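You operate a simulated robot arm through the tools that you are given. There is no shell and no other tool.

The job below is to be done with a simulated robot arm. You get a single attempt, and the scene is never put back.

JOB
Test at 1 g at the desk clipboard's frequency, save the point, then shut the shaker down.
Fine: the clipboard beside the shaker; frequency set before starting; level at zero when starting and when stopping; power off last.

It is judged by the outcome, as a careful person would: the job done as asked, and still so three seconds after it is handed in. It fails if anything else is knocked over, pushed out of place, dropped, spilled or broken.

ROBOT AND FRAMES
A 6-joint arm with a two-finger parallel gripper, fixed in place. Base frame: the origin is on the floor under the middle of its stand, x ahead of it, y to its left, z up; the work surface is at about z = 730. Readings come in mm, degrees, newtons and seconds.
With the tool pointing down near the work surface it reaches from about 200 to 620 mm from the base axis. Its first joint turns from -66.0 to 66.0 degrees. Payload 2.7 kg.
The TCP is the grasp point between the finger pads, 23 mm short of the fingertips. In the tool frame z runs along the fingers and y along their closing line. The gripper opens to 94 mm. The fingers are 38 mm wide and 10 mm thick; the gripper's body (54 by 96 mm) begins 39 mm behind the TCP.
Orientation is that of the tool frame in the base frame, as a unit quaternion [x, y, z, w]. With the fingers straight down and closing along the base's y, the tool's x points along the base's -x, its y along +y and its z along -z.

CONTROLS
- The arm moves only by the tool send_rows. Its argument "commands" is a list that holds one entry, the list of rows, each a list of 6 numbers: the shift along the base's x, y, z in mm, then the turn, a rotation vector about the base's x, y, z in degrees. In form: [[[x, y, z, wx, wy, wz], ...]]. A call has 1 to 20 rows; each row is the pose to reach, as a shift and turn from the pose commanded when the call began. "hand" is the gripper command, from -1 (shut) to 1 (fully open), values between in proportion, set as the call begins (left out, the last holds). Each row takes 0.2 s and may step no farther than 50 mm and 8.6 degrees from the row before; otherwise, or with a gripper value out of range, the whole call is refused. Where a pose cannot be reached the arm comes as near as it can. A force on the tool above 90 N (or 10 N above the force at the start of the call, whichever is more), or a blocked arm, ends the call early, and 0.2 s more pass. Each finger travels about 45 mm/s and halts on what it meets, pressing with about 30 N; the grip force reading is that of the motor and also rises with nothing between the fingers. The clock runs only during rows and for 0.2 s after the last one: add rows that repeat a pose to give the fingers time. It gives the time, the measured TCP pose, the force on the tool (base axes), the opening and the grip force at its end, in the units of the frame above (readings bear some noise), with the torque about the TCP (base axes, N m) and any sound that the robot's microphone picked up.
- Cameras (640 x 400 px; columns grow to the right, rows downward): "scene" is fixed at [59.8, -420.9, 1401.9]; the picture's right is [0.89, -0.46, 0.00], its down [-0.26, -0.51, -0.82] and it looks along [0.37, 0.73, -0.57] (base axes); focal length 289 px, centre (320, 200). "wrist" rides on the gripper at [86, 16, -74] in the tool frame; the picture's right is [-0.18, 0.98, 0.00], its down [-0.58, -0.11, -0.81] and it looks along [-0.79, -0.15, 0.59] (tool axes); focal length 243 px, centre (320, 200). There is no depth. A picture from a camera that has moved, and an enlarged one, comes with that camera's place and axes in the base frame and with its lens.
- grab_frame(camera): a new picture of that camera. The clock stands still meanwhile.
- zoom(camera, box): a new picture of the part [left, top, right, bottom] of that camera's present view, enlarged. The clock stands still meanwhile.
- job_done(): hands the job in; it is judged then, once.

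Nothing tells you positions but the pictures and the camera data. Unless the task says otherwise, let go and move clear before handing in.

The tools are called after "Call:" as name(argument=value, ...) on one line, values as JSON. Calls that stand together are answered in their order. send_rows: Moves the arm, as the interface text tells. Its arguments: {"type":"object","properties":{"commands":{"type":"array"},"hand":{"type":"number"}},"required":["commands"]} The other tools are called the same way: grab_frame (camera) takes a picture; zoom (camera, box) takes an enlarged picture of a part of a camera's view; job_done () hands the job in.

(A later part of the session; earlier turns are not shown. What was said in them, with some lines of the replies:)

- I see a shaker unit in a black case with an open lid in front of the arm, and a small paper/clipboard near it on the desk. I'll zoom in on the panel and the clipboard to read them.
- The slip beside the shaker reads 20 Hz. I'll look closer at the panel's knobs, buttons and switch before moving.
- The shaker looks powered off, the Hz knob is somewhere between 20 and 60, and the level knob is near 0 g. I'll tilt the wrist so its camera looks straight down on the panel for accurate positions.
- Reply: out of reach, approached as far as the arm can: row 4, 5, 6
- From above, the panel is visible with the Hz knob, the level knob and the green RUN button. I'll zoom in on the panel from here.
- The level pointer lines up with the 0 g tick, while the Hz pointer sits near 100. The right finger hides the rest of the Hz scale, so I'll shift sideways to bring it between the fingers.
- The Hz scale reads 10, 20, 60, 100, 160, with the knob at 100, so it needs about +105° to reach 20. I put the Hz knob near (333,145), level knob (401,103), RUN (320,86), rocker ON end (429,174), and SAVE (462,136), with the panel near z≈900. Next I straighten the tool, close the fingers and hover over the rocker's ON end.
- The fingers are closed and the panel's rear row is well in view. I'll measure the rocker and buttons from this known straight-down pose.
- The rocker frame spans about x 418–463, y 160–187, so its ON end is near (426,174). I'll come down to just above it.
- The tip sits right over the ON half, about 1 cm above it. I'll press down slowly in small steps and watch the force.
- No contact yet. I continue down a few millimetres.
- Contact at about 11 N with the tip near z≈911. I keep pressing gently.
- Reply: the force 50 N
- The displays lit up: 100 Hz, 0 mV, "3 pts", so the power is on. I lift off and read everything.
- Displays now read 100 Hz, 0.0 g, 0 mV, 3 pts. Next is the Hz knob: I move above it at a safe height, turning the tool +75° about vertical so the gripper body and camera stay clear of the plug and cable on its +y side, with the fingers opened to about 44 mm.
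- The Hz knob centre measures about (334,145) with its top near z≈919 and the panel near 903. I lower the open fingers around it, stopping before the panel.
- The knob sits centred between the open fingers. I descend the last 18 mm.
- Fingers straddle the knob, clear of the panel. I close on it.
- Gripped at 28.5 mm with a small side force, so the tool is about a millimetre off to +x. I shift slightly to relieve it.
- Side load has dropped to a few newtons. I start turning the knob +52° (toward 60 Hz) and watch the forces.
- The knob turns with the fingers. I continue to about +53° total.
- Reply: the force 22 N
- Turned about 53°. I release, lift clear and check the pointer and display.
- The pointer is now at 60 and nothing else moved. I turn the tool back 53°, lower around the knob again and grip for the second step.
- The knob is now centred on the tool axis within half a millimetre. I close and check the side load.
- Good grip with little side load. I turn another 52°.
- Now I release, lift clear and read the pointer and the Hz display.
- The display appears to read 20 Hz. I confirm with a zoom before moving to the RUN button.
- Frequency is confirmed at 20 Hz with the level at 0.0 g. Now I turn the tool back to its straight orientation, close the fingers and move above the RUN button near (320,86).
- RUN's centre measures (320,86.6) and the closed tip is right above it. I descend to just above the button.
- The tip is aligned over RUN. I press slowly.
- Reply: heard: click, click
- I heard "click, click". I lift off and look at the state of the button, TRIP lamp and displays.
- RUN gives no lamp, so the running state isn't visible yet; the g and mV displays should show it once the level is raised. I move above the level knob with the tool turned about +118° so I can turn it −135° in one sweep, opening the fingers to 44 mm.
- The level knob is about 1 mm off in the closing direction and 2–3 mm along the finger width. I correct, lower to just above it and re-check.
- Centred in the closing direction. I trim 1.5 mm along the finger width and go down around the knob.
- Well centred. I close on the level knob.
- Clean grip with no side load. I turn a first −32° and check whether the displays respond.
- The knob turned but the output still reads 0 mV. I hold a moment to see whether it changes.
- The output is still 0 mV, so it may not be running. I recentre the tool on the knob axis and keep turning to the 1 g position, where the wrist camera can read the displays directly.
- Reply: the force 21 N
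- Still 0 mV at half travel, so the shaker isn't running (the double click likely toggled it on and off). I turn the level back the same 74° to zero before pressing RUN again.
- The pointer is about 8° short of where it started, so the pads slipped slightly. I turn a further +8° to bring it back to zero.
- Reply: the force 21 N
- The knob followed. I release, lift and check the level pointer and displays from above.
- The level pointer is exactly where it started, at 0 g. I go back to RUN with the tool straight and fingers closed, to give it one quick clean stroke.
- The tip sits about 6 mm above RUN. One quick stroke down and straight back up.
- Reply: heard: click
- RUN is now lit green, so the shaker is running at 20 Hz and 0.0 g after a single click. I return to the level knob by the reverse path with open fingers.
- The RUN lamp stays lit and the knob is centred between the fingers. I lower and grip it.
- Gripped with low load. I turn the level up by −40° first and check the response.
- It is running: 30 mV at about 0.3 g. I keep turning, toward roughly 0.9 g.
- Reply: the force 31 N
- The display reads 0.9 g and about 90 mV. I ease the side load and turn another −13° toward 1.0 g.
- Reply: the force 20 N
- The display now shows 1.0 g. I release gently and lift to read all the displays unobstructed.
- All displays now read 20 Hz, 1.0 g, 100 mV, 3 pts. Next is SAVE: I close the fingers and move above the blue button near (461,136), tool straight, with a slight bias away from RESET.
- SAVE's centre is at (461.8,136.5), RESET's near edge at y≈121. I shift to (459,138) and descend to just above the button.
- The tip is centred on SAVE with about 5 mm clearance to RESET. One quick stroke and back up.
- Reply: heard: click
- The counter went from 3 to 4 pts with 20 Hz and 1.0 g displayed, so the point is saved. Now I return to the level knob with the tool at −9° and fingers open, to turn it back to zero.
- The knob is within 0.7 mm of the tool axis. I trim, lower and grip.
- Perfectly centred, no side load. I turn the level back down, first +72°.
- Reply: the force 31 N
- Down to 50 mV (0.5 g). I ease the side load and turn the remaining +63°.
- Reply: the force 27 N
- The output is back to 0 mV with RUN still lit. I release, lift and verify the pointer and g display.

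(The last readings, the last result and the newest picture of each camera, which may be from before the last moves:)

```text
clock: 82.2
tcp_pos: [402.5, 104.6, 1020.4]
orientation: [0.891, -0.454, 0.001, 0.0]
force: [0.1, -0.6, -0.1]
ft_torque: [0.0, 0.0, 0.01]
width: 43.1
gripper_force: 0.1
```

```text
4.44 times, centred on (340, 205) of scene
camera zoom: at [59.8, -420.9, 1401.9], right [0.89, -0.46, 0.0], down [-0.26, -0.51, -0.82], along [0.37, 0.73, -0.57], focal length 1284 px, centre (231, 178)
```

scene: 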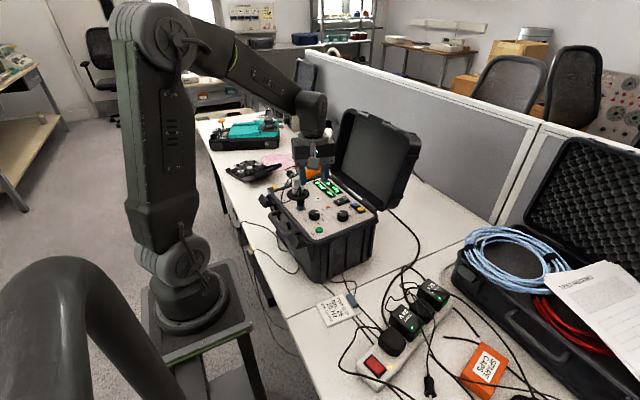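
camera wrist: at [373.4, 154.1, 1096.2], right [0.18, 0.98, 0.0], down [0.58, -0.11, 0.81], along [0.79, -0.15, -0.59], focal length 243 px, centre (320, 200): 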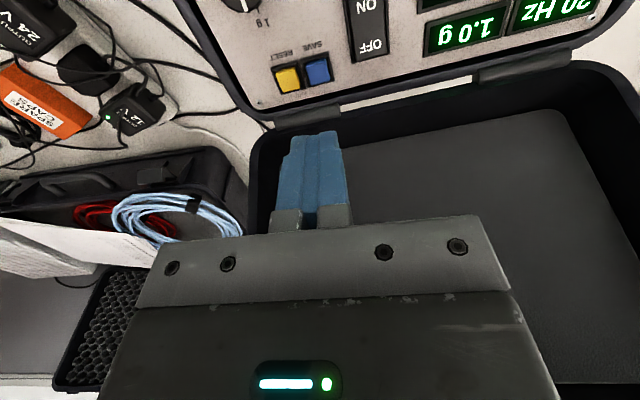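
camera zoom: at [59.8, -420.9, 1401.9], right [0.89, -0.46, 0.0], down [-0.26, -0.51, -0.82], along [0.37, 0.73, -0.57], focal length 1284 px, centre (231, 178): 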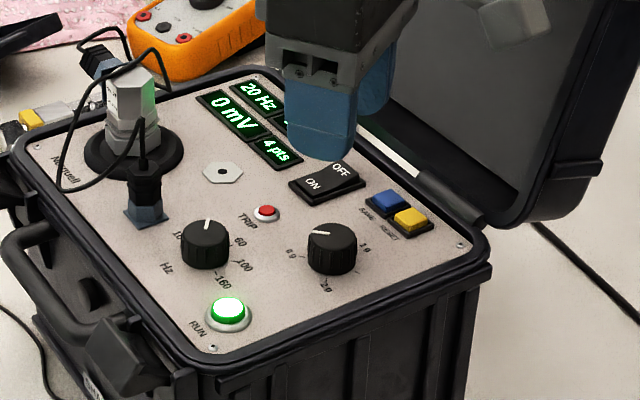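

Level is back at 0.0 g with the pointer on zero and 4 pts stored. I go to RUN again, the same way as before, to stop the shaker.

Call:
send_rows(commands=[[[-5.4, -1.2, 0, 0, 0, -8.4], [-10.8, -2.4, 0, 0, 0, -16.8], [-16.2, -3.5, 0, 0, 0, -25.2], [-21.5, -4.7, 0, 0, 0, -33.6], [-26.9, -5.9, 0, 0, 0, -42], [-32.3, -7, 0, 0, 0, -50.4], [-37.6, -8.2, 0, 0, 0, -58.8], [-43, -9.4, 0, 0, 0, -67.2], [-48.4, -10.5, 0, 0, 0, -75.6], [-53.8, -11.7, 0, 0, 0, -84], [-59.1, -12.9, 0, 0, 0, -92.4], [-64.5, -14, 0, 0, 0, -100.8], [-69.9, -15.2, 0, 0, 0, -109.2], [-75.3, -16.4, 0, 0, 0, -117.6], [-80.6, -17.5, 0, 0, 0, -126], [-80.6, -17.5, -35, 0, 0, -126], [-80.6, -17.5, -65, 0, 0, -126], [-80.6, -17.5, -82, 0, 0, -126], [-80.6, -17.5, -82, 0, 0, -126], [-80.6, -17.5, -82, 0, 0, -126]]], hand=-1)

Call:
zoom(camera="wrist", box=[220, 50, 420, 210])

```text
clock: 86.4
tcp_pos: [322.5, 85.3, 937.0]
orientation: [0.0, 1.0, 0.0, -0.002]
force: [-0.1, -0.4, 0.5]
ft_torque: [0.02, 0.03, 0.02]
width: 0.0
gripper_force: 30.2
```

```text
2.50 times, centred on (320, 130) of wrist
camera zoom: at [234.4, 101.5, 1013.4], right [0.18, 0.98, 0.0], down [0.58, -0.11, 0.81], along [0.79, -0.15, -0.59], focal length 606 px, centre (320, 375)
```

zoom: 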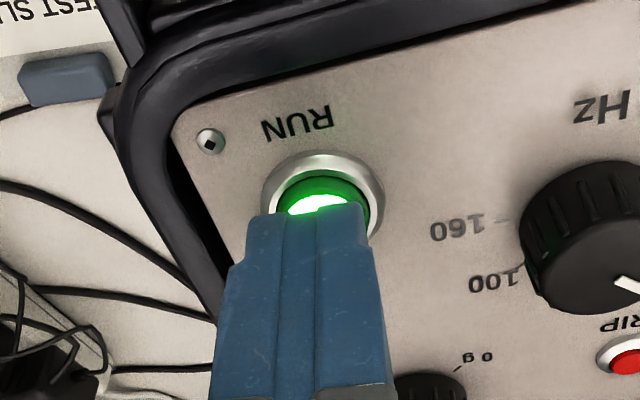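

Aligned over the lit RUN button. Same single quick stroke to stop.

Call:
send_rows(commands=[[[0, 0.5, -11, 0, 0, 0], [0, 0.5, -11, 0, 0, 0], [0, 0.5, 15, 0, 0, 0], [0, 0.5, 50, 0, 0, 0], [0, 0.5, 80, 0, 0, 0], [0, 0.5, 80, 0, 0, 0]]])

Call:
grab_frame(camera="wrist")

Call:
zoom(camera="scene", box=[290, 160, 390, 250])

```text
clock: 87.8
tcp_pos: [322.5, 86.3, 1018.3]
orientation: [0.0, 1.0, 0.0, 0.0]
force: [0.0, 0.3, 0.0]
ft_torque: [0.0, -0.03, 0.05]
width: 0.1
gripper_force: 29.6
heard: click
```

```text
taken
camera wrist: at [235.4, 102.4, 1092.8], right [0.18, 0.98, 0.0], down [0.58, -0.11, 0.81], along [0.79, -0.15, -0.59], focal length 243 px, centre (320, 200)
```

wrist: 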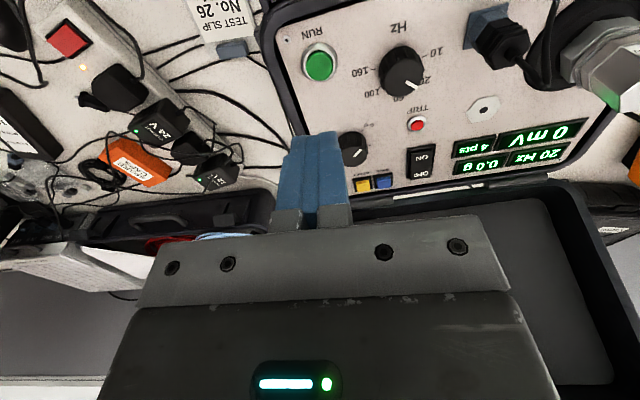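

```text
4.44 times, centred on (340, 205) of scene
camera zoom: at [59.8, -420.9, 1401.9], right [0.89, -0.46, 0.0], down [-0.26, -0.51, -0.82], along [0.37, 0.73, -0.57], focal length 1284 px, centre (231, 178)
```

zoom: 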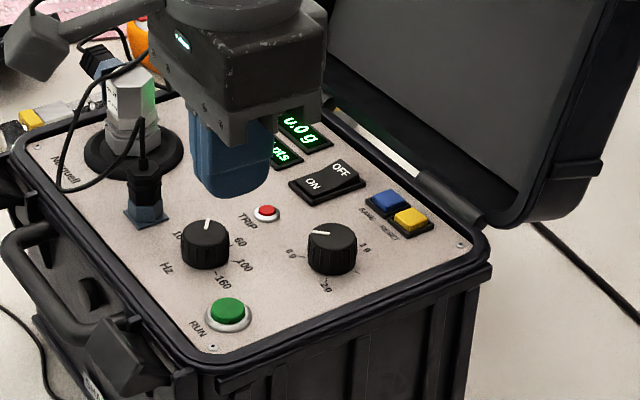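

RUN's lamp is off, so the shaker has stopped at 0.0 g with 4 pts. Last is the power: I move above the rocker's OFF end near (454,174).

Call:
send_rows(commands=[[[33, 22, 0, 0, 0, 0], [66, 44, 0, 0, 0, 0], [99, 66, 0, 0, 0, 0], [132, 87.4, 0, 0, 0, 0], [132, 87.4, -30, 0, 0, 0], [132, 87.4, -60, 0, 0, 0], [132, 87.4, -73, 0, 0, 0], [132, 87.4, -73, 0, 0, 0], [132, 87.4, -73, 0, 0, 0]]])

Call:
zoom(camera="wrist", box=[220, 70, 420, 230])

Call:
zoom(camera="scene", box=[310, 160, 390, 220])

```text
clock: 89.8
tcp_pos: [452.0, 174.7, 944.1]
orientation: [0.0, 1.0, 0.0, -0.001]
force: [0.1, 0.6, 0.9]
ft_torque: [0.0, 0.0, -0.02]
width: 0.0
gripper_force: 29.4
```

```text
2.50 times, centred on (320, 150) of wrist
camera zoom: at [365.2, 191.0, 1019.6], right [0.18, 0.98, 0.0], down [0.58, -0.11, 0.81], along [0.79, -0.15, -0.59], focal length 606 px, centre (320, 325)
```

zoom: 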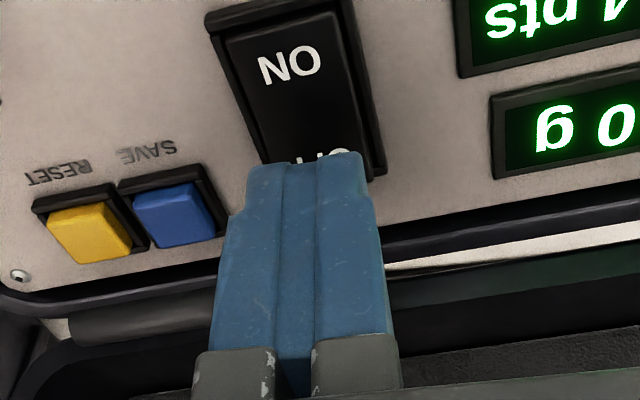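

```text
6.67 times, centred on (350, 190) of scene
camera zoom: at [59.8, -420.9, 1401.9], right [0.89, -0.46, 0.0], down [-0.26, -0.51, -0.82], along [0.37, 0.73, -0.57], focal length 1925 px, centre (120, 267)
```

zoom: 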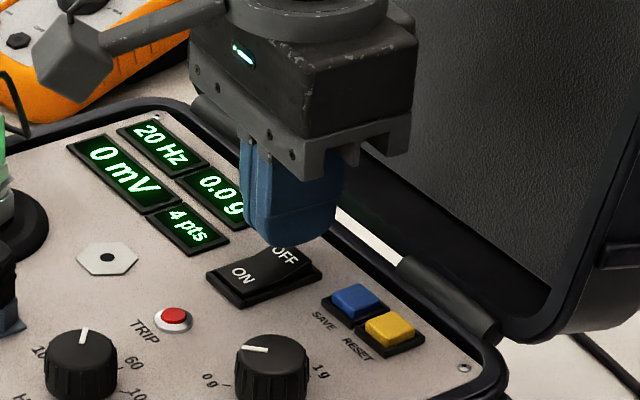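

The tip is over the OFF end. I press down on it progressively.

Call:
send_rows(commands=[[[2.3, -0.8, -4, 0, 0, 0], [2.3, -0.8, -8, 0, 0, 0], [2.3, -0.8, -11, 0, 0, 0], [2.3, -0.8, -13, 0, 0, 0], [2.3, -0.8, -14, 0, 0, 0]]])

Call:
zoom(camera="scene", box=[310, 160, 390, 220])

```text
clock: 91.0
tcp_pos: [455.5, 174.2, 933.6]
orientation: [0.0, 1.0, 0.002, 0.001]
force: [-9.2, -6.1, 29.8]
ft_torque: [-0.15, 0.67, -0.03]
width: 0.0
gripper_force: 30.3
```

```text
6.67 times, centred on (350, 190) of scene
camera zoom: at [59.2, -421.2, 1401.9], right [0.89, -0.46, 0.0], down [-0.26, -0.51, -0.82], along [0.38, 0.73, -0.57], focal length 1925 px, centre (120, 267)
```

zoom: 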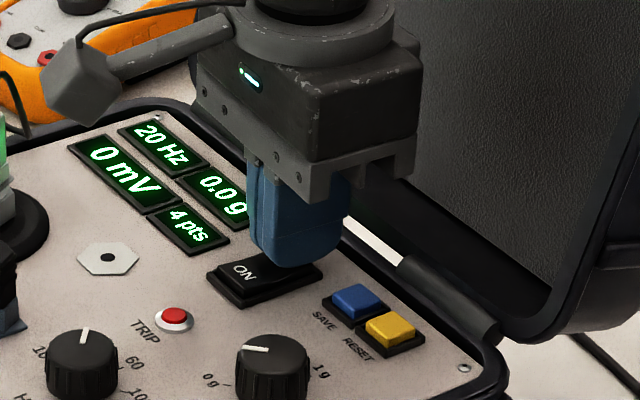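

Contact at 30 N, not yet switched. A little further.

Call:
send_rows(commands=[[[0, 0, -1, 0, 0, 0], [0, 0, -2, 0, 0, 0]]])

Call:
zoom(camera="scene", box=[310, 160, 390, 220])

```text
clock: 91.6
tcp_pos: [454.7, 174.5, 933.6]
orientation: [-0.001, 1.0, 0.001, 0.001]
force: [-16.3, -6.7, 51.8]
ft_torque: [-0.22, 1.15, -0.08]
width: 0.0
gripper_force: 29.9
```

```text
6.67 times, centred on (350, 190) of scene
camera zoom: at [58.7, -421.3, 1401.8], right [0.89, -0.46, 0.0], down [-0.26, -0.51, -0.82], along [0.38, 0.73, -0.57], focal length 1925 px, centre (120, 267)
```

zoom: 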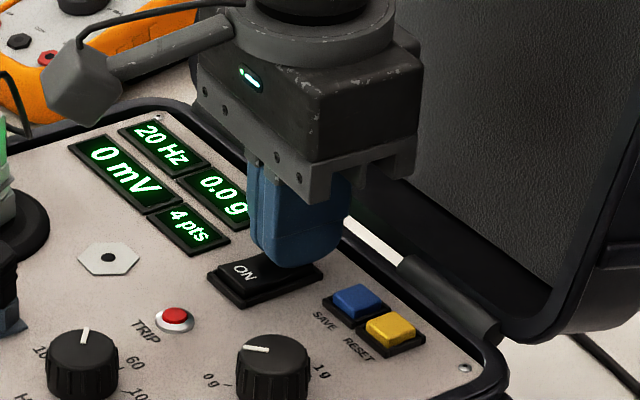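

It holds at 52 N because the tip bears near the rocker's pivot rather than its end. I lift, shift 6 mm further out toward the OFF end and press again.

Call:
send_rows(commands=[[[0, 0, 6, 0, 0, 0], [0, 0, 12, 0, 0, 0], [3, 0, 12, 0, 0, 0], [6, 0, 12, 0, 0, 0], [6, 0, 12, 0, 0, 0], [6, 0, 12, 0, 0, 0]]])

Call:
zoom(camera="wrist", box=[220, 70, 420, 230])

Call:
zoom(camera="scene", box=[325, 180, 373, 210])

```text
clock: 93.0
tcp_pos: [461.1, 174.4, 941.5]
orientation: [0.0, 1.0, 0.0, -0.001]
force: [-0.1, -0.3, 0.1]
ft_torque: [0.02, 0.01, 0.01]
width: 0.0
gripper_force: 29.9
```

```text
2.50 times, centred on (320, 150) of wrist
camera zoom: at [374.7, 189.7, 1016.0], right [0.18, 0.98, 0.0], down [0.58, -0.11, 0.81], along [0.79, -0.15, -0.59], focal length 606 px, centre (320, 325)
```

zoom: 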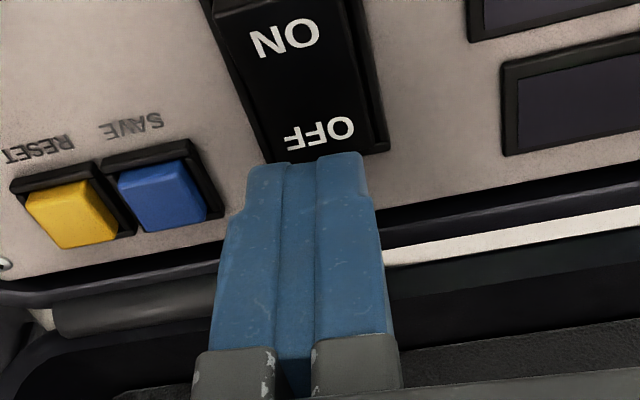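

```text
13.33 times, centred on (349, 195) of scene
camera zoom: at [59.8, -420.9, 1401.9], right [0.89, -0.46, 0.0], down [-0.26, -0.51, -0.82], along [0.37, 0.73, -0.57], focal length 3850 px, centre (-67, 267)
```

zoom: 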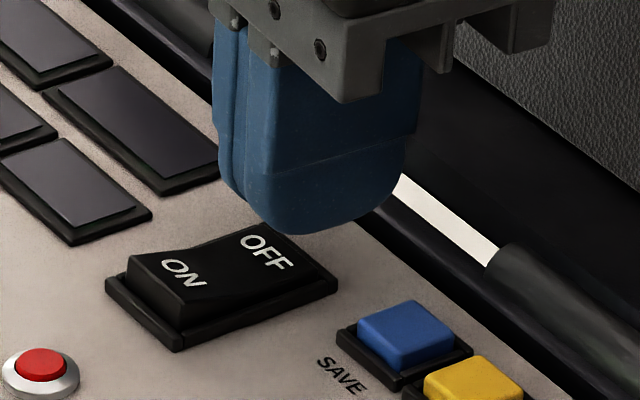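

The displays are now dark and the rocker shows OFF pressed in, so the power is off. I lift away to a clear pose and check the whole scene.

Call:
send_rows(commands=[[[0, 0, 30, 0, 0, 0], [0, 0, 70, 0, 0, 0], [-15, -20, 110, 0, 0, 0], [-30, -45, 145, 0, 0, 0], [-45, -70, 180, 0, 0, 0], [-60, -100, 215, 0, 0, 0], [-75, -130, 250, 0, 0, 0], [-80, -155, 285, 0, 0, 0], [-80, -155, 285, 0, 0, 0], [-80, -155, 285, 0, 0, 0]]])

Call:
grab_frame(camera="scene")

Call:
zoom(camera="scene", box=[250, 150, 400, 260])

Call:
zoom(camera="scene", box=[310, 160, 390, 220])

Call:
zoom(camera="scene", box=[300, 225, 340, 250])

```text
clock: 95.2
tcp_pos: [381.6, 20.0, 1225.5]
orientation: [0.0, 1.0, 0.0, -0.001]
force: [-0.1, 0.5, 0.0]
ft_torque: [0.0, 0.03, 0.0]
width: 0.1
gripper_force: 30.0
```

```text
taken
```

scene: 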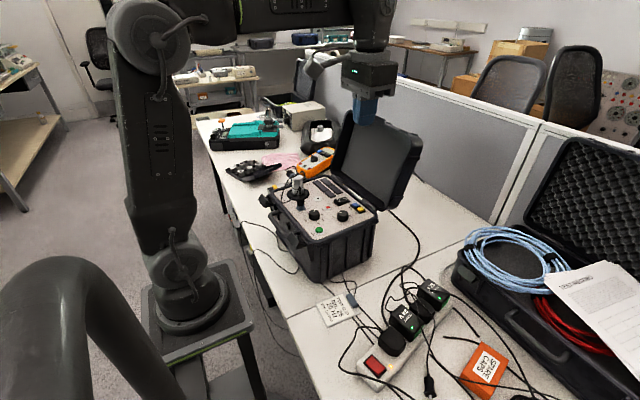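

```text
3.64 times, centred on (325, 205) of scene
camera zoom: at [59.8, -420.9, 1401.9], right [0.89, -0.46, 0.0], down [-0.26, -0.51, -0.82], along [0.37, 0.73, -0.57], focal length 1050 px, centre (302, 182)
```

zoom: 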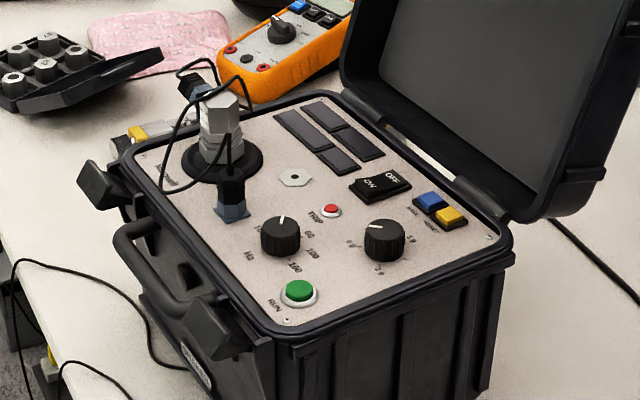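

```text
6.67 times, centred on (350, 190) of scene
camera zoom: at [59.8, -420.9, 1401.9], right [0.89, -0.46, 0.0], down [-0.26, -0.51, -0.82], along [0.37, 0.73, -0.57], focal length 1925 px, centre (120, 267)
```

zoom: 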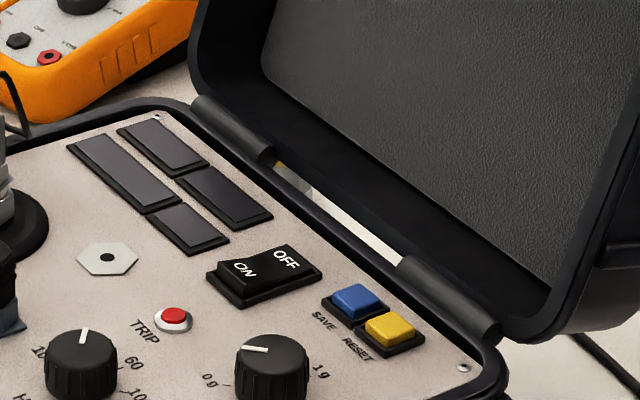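

```text
16.00 times, centred on (320, 238) of scene
camera zoom: at [59.8, -420.9, 1401.9], right [0.89, -0.46, 0.0], down [-0.26, -0.51, -0.82], along [0.37, 0.73, -0.57], focal length 4620 px, centre (320, -400)
```

zoom: 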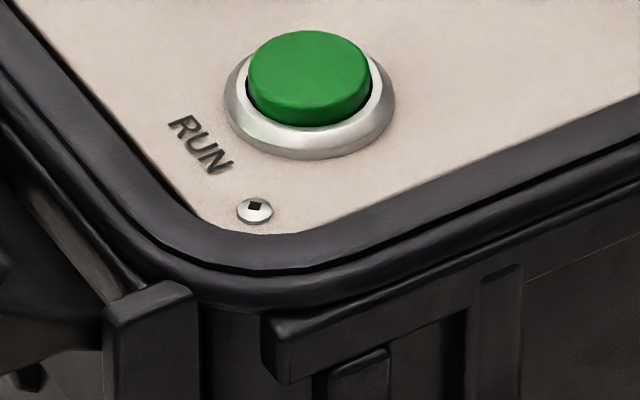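

The displays are dark, the rocker is at OFF, RUN is unlit and the level is at 0 g. The point saved at 20 Hz and 1.0 g took the counter from 3 to 4, nothing else has moved, and the arm is clear. I'm handing the job in.

Call:
job_done()

```text
The job is handed in.
```

The shaker was tested at 1.0 g and 20 Hz (the clipboard's frequency), the point was saved, and the shaker is now shut down.

- **Frequency:** I turned the Hz knob from 100 to 20 before starting, and the display confirmed 20 Hz.
- **Start:** My first press of RUN clicked twice and left the shaker not running. I had raised the level to about 0.5 g before finding that out, so I set it back to zero. A second single press then started it with the level at zero.
- **Save:** I pressed SAVE with the displays at 20 Hz, 1.0 g and 100 mV, and the point counter went from 3 to 4.
- **Shutdown:** I brought the level back to 0.0 g and stopped the run, and the RUN light went out. I switched the power off last; the displays are dark.

Nothing else was moved, and the arm is clear of the bench.
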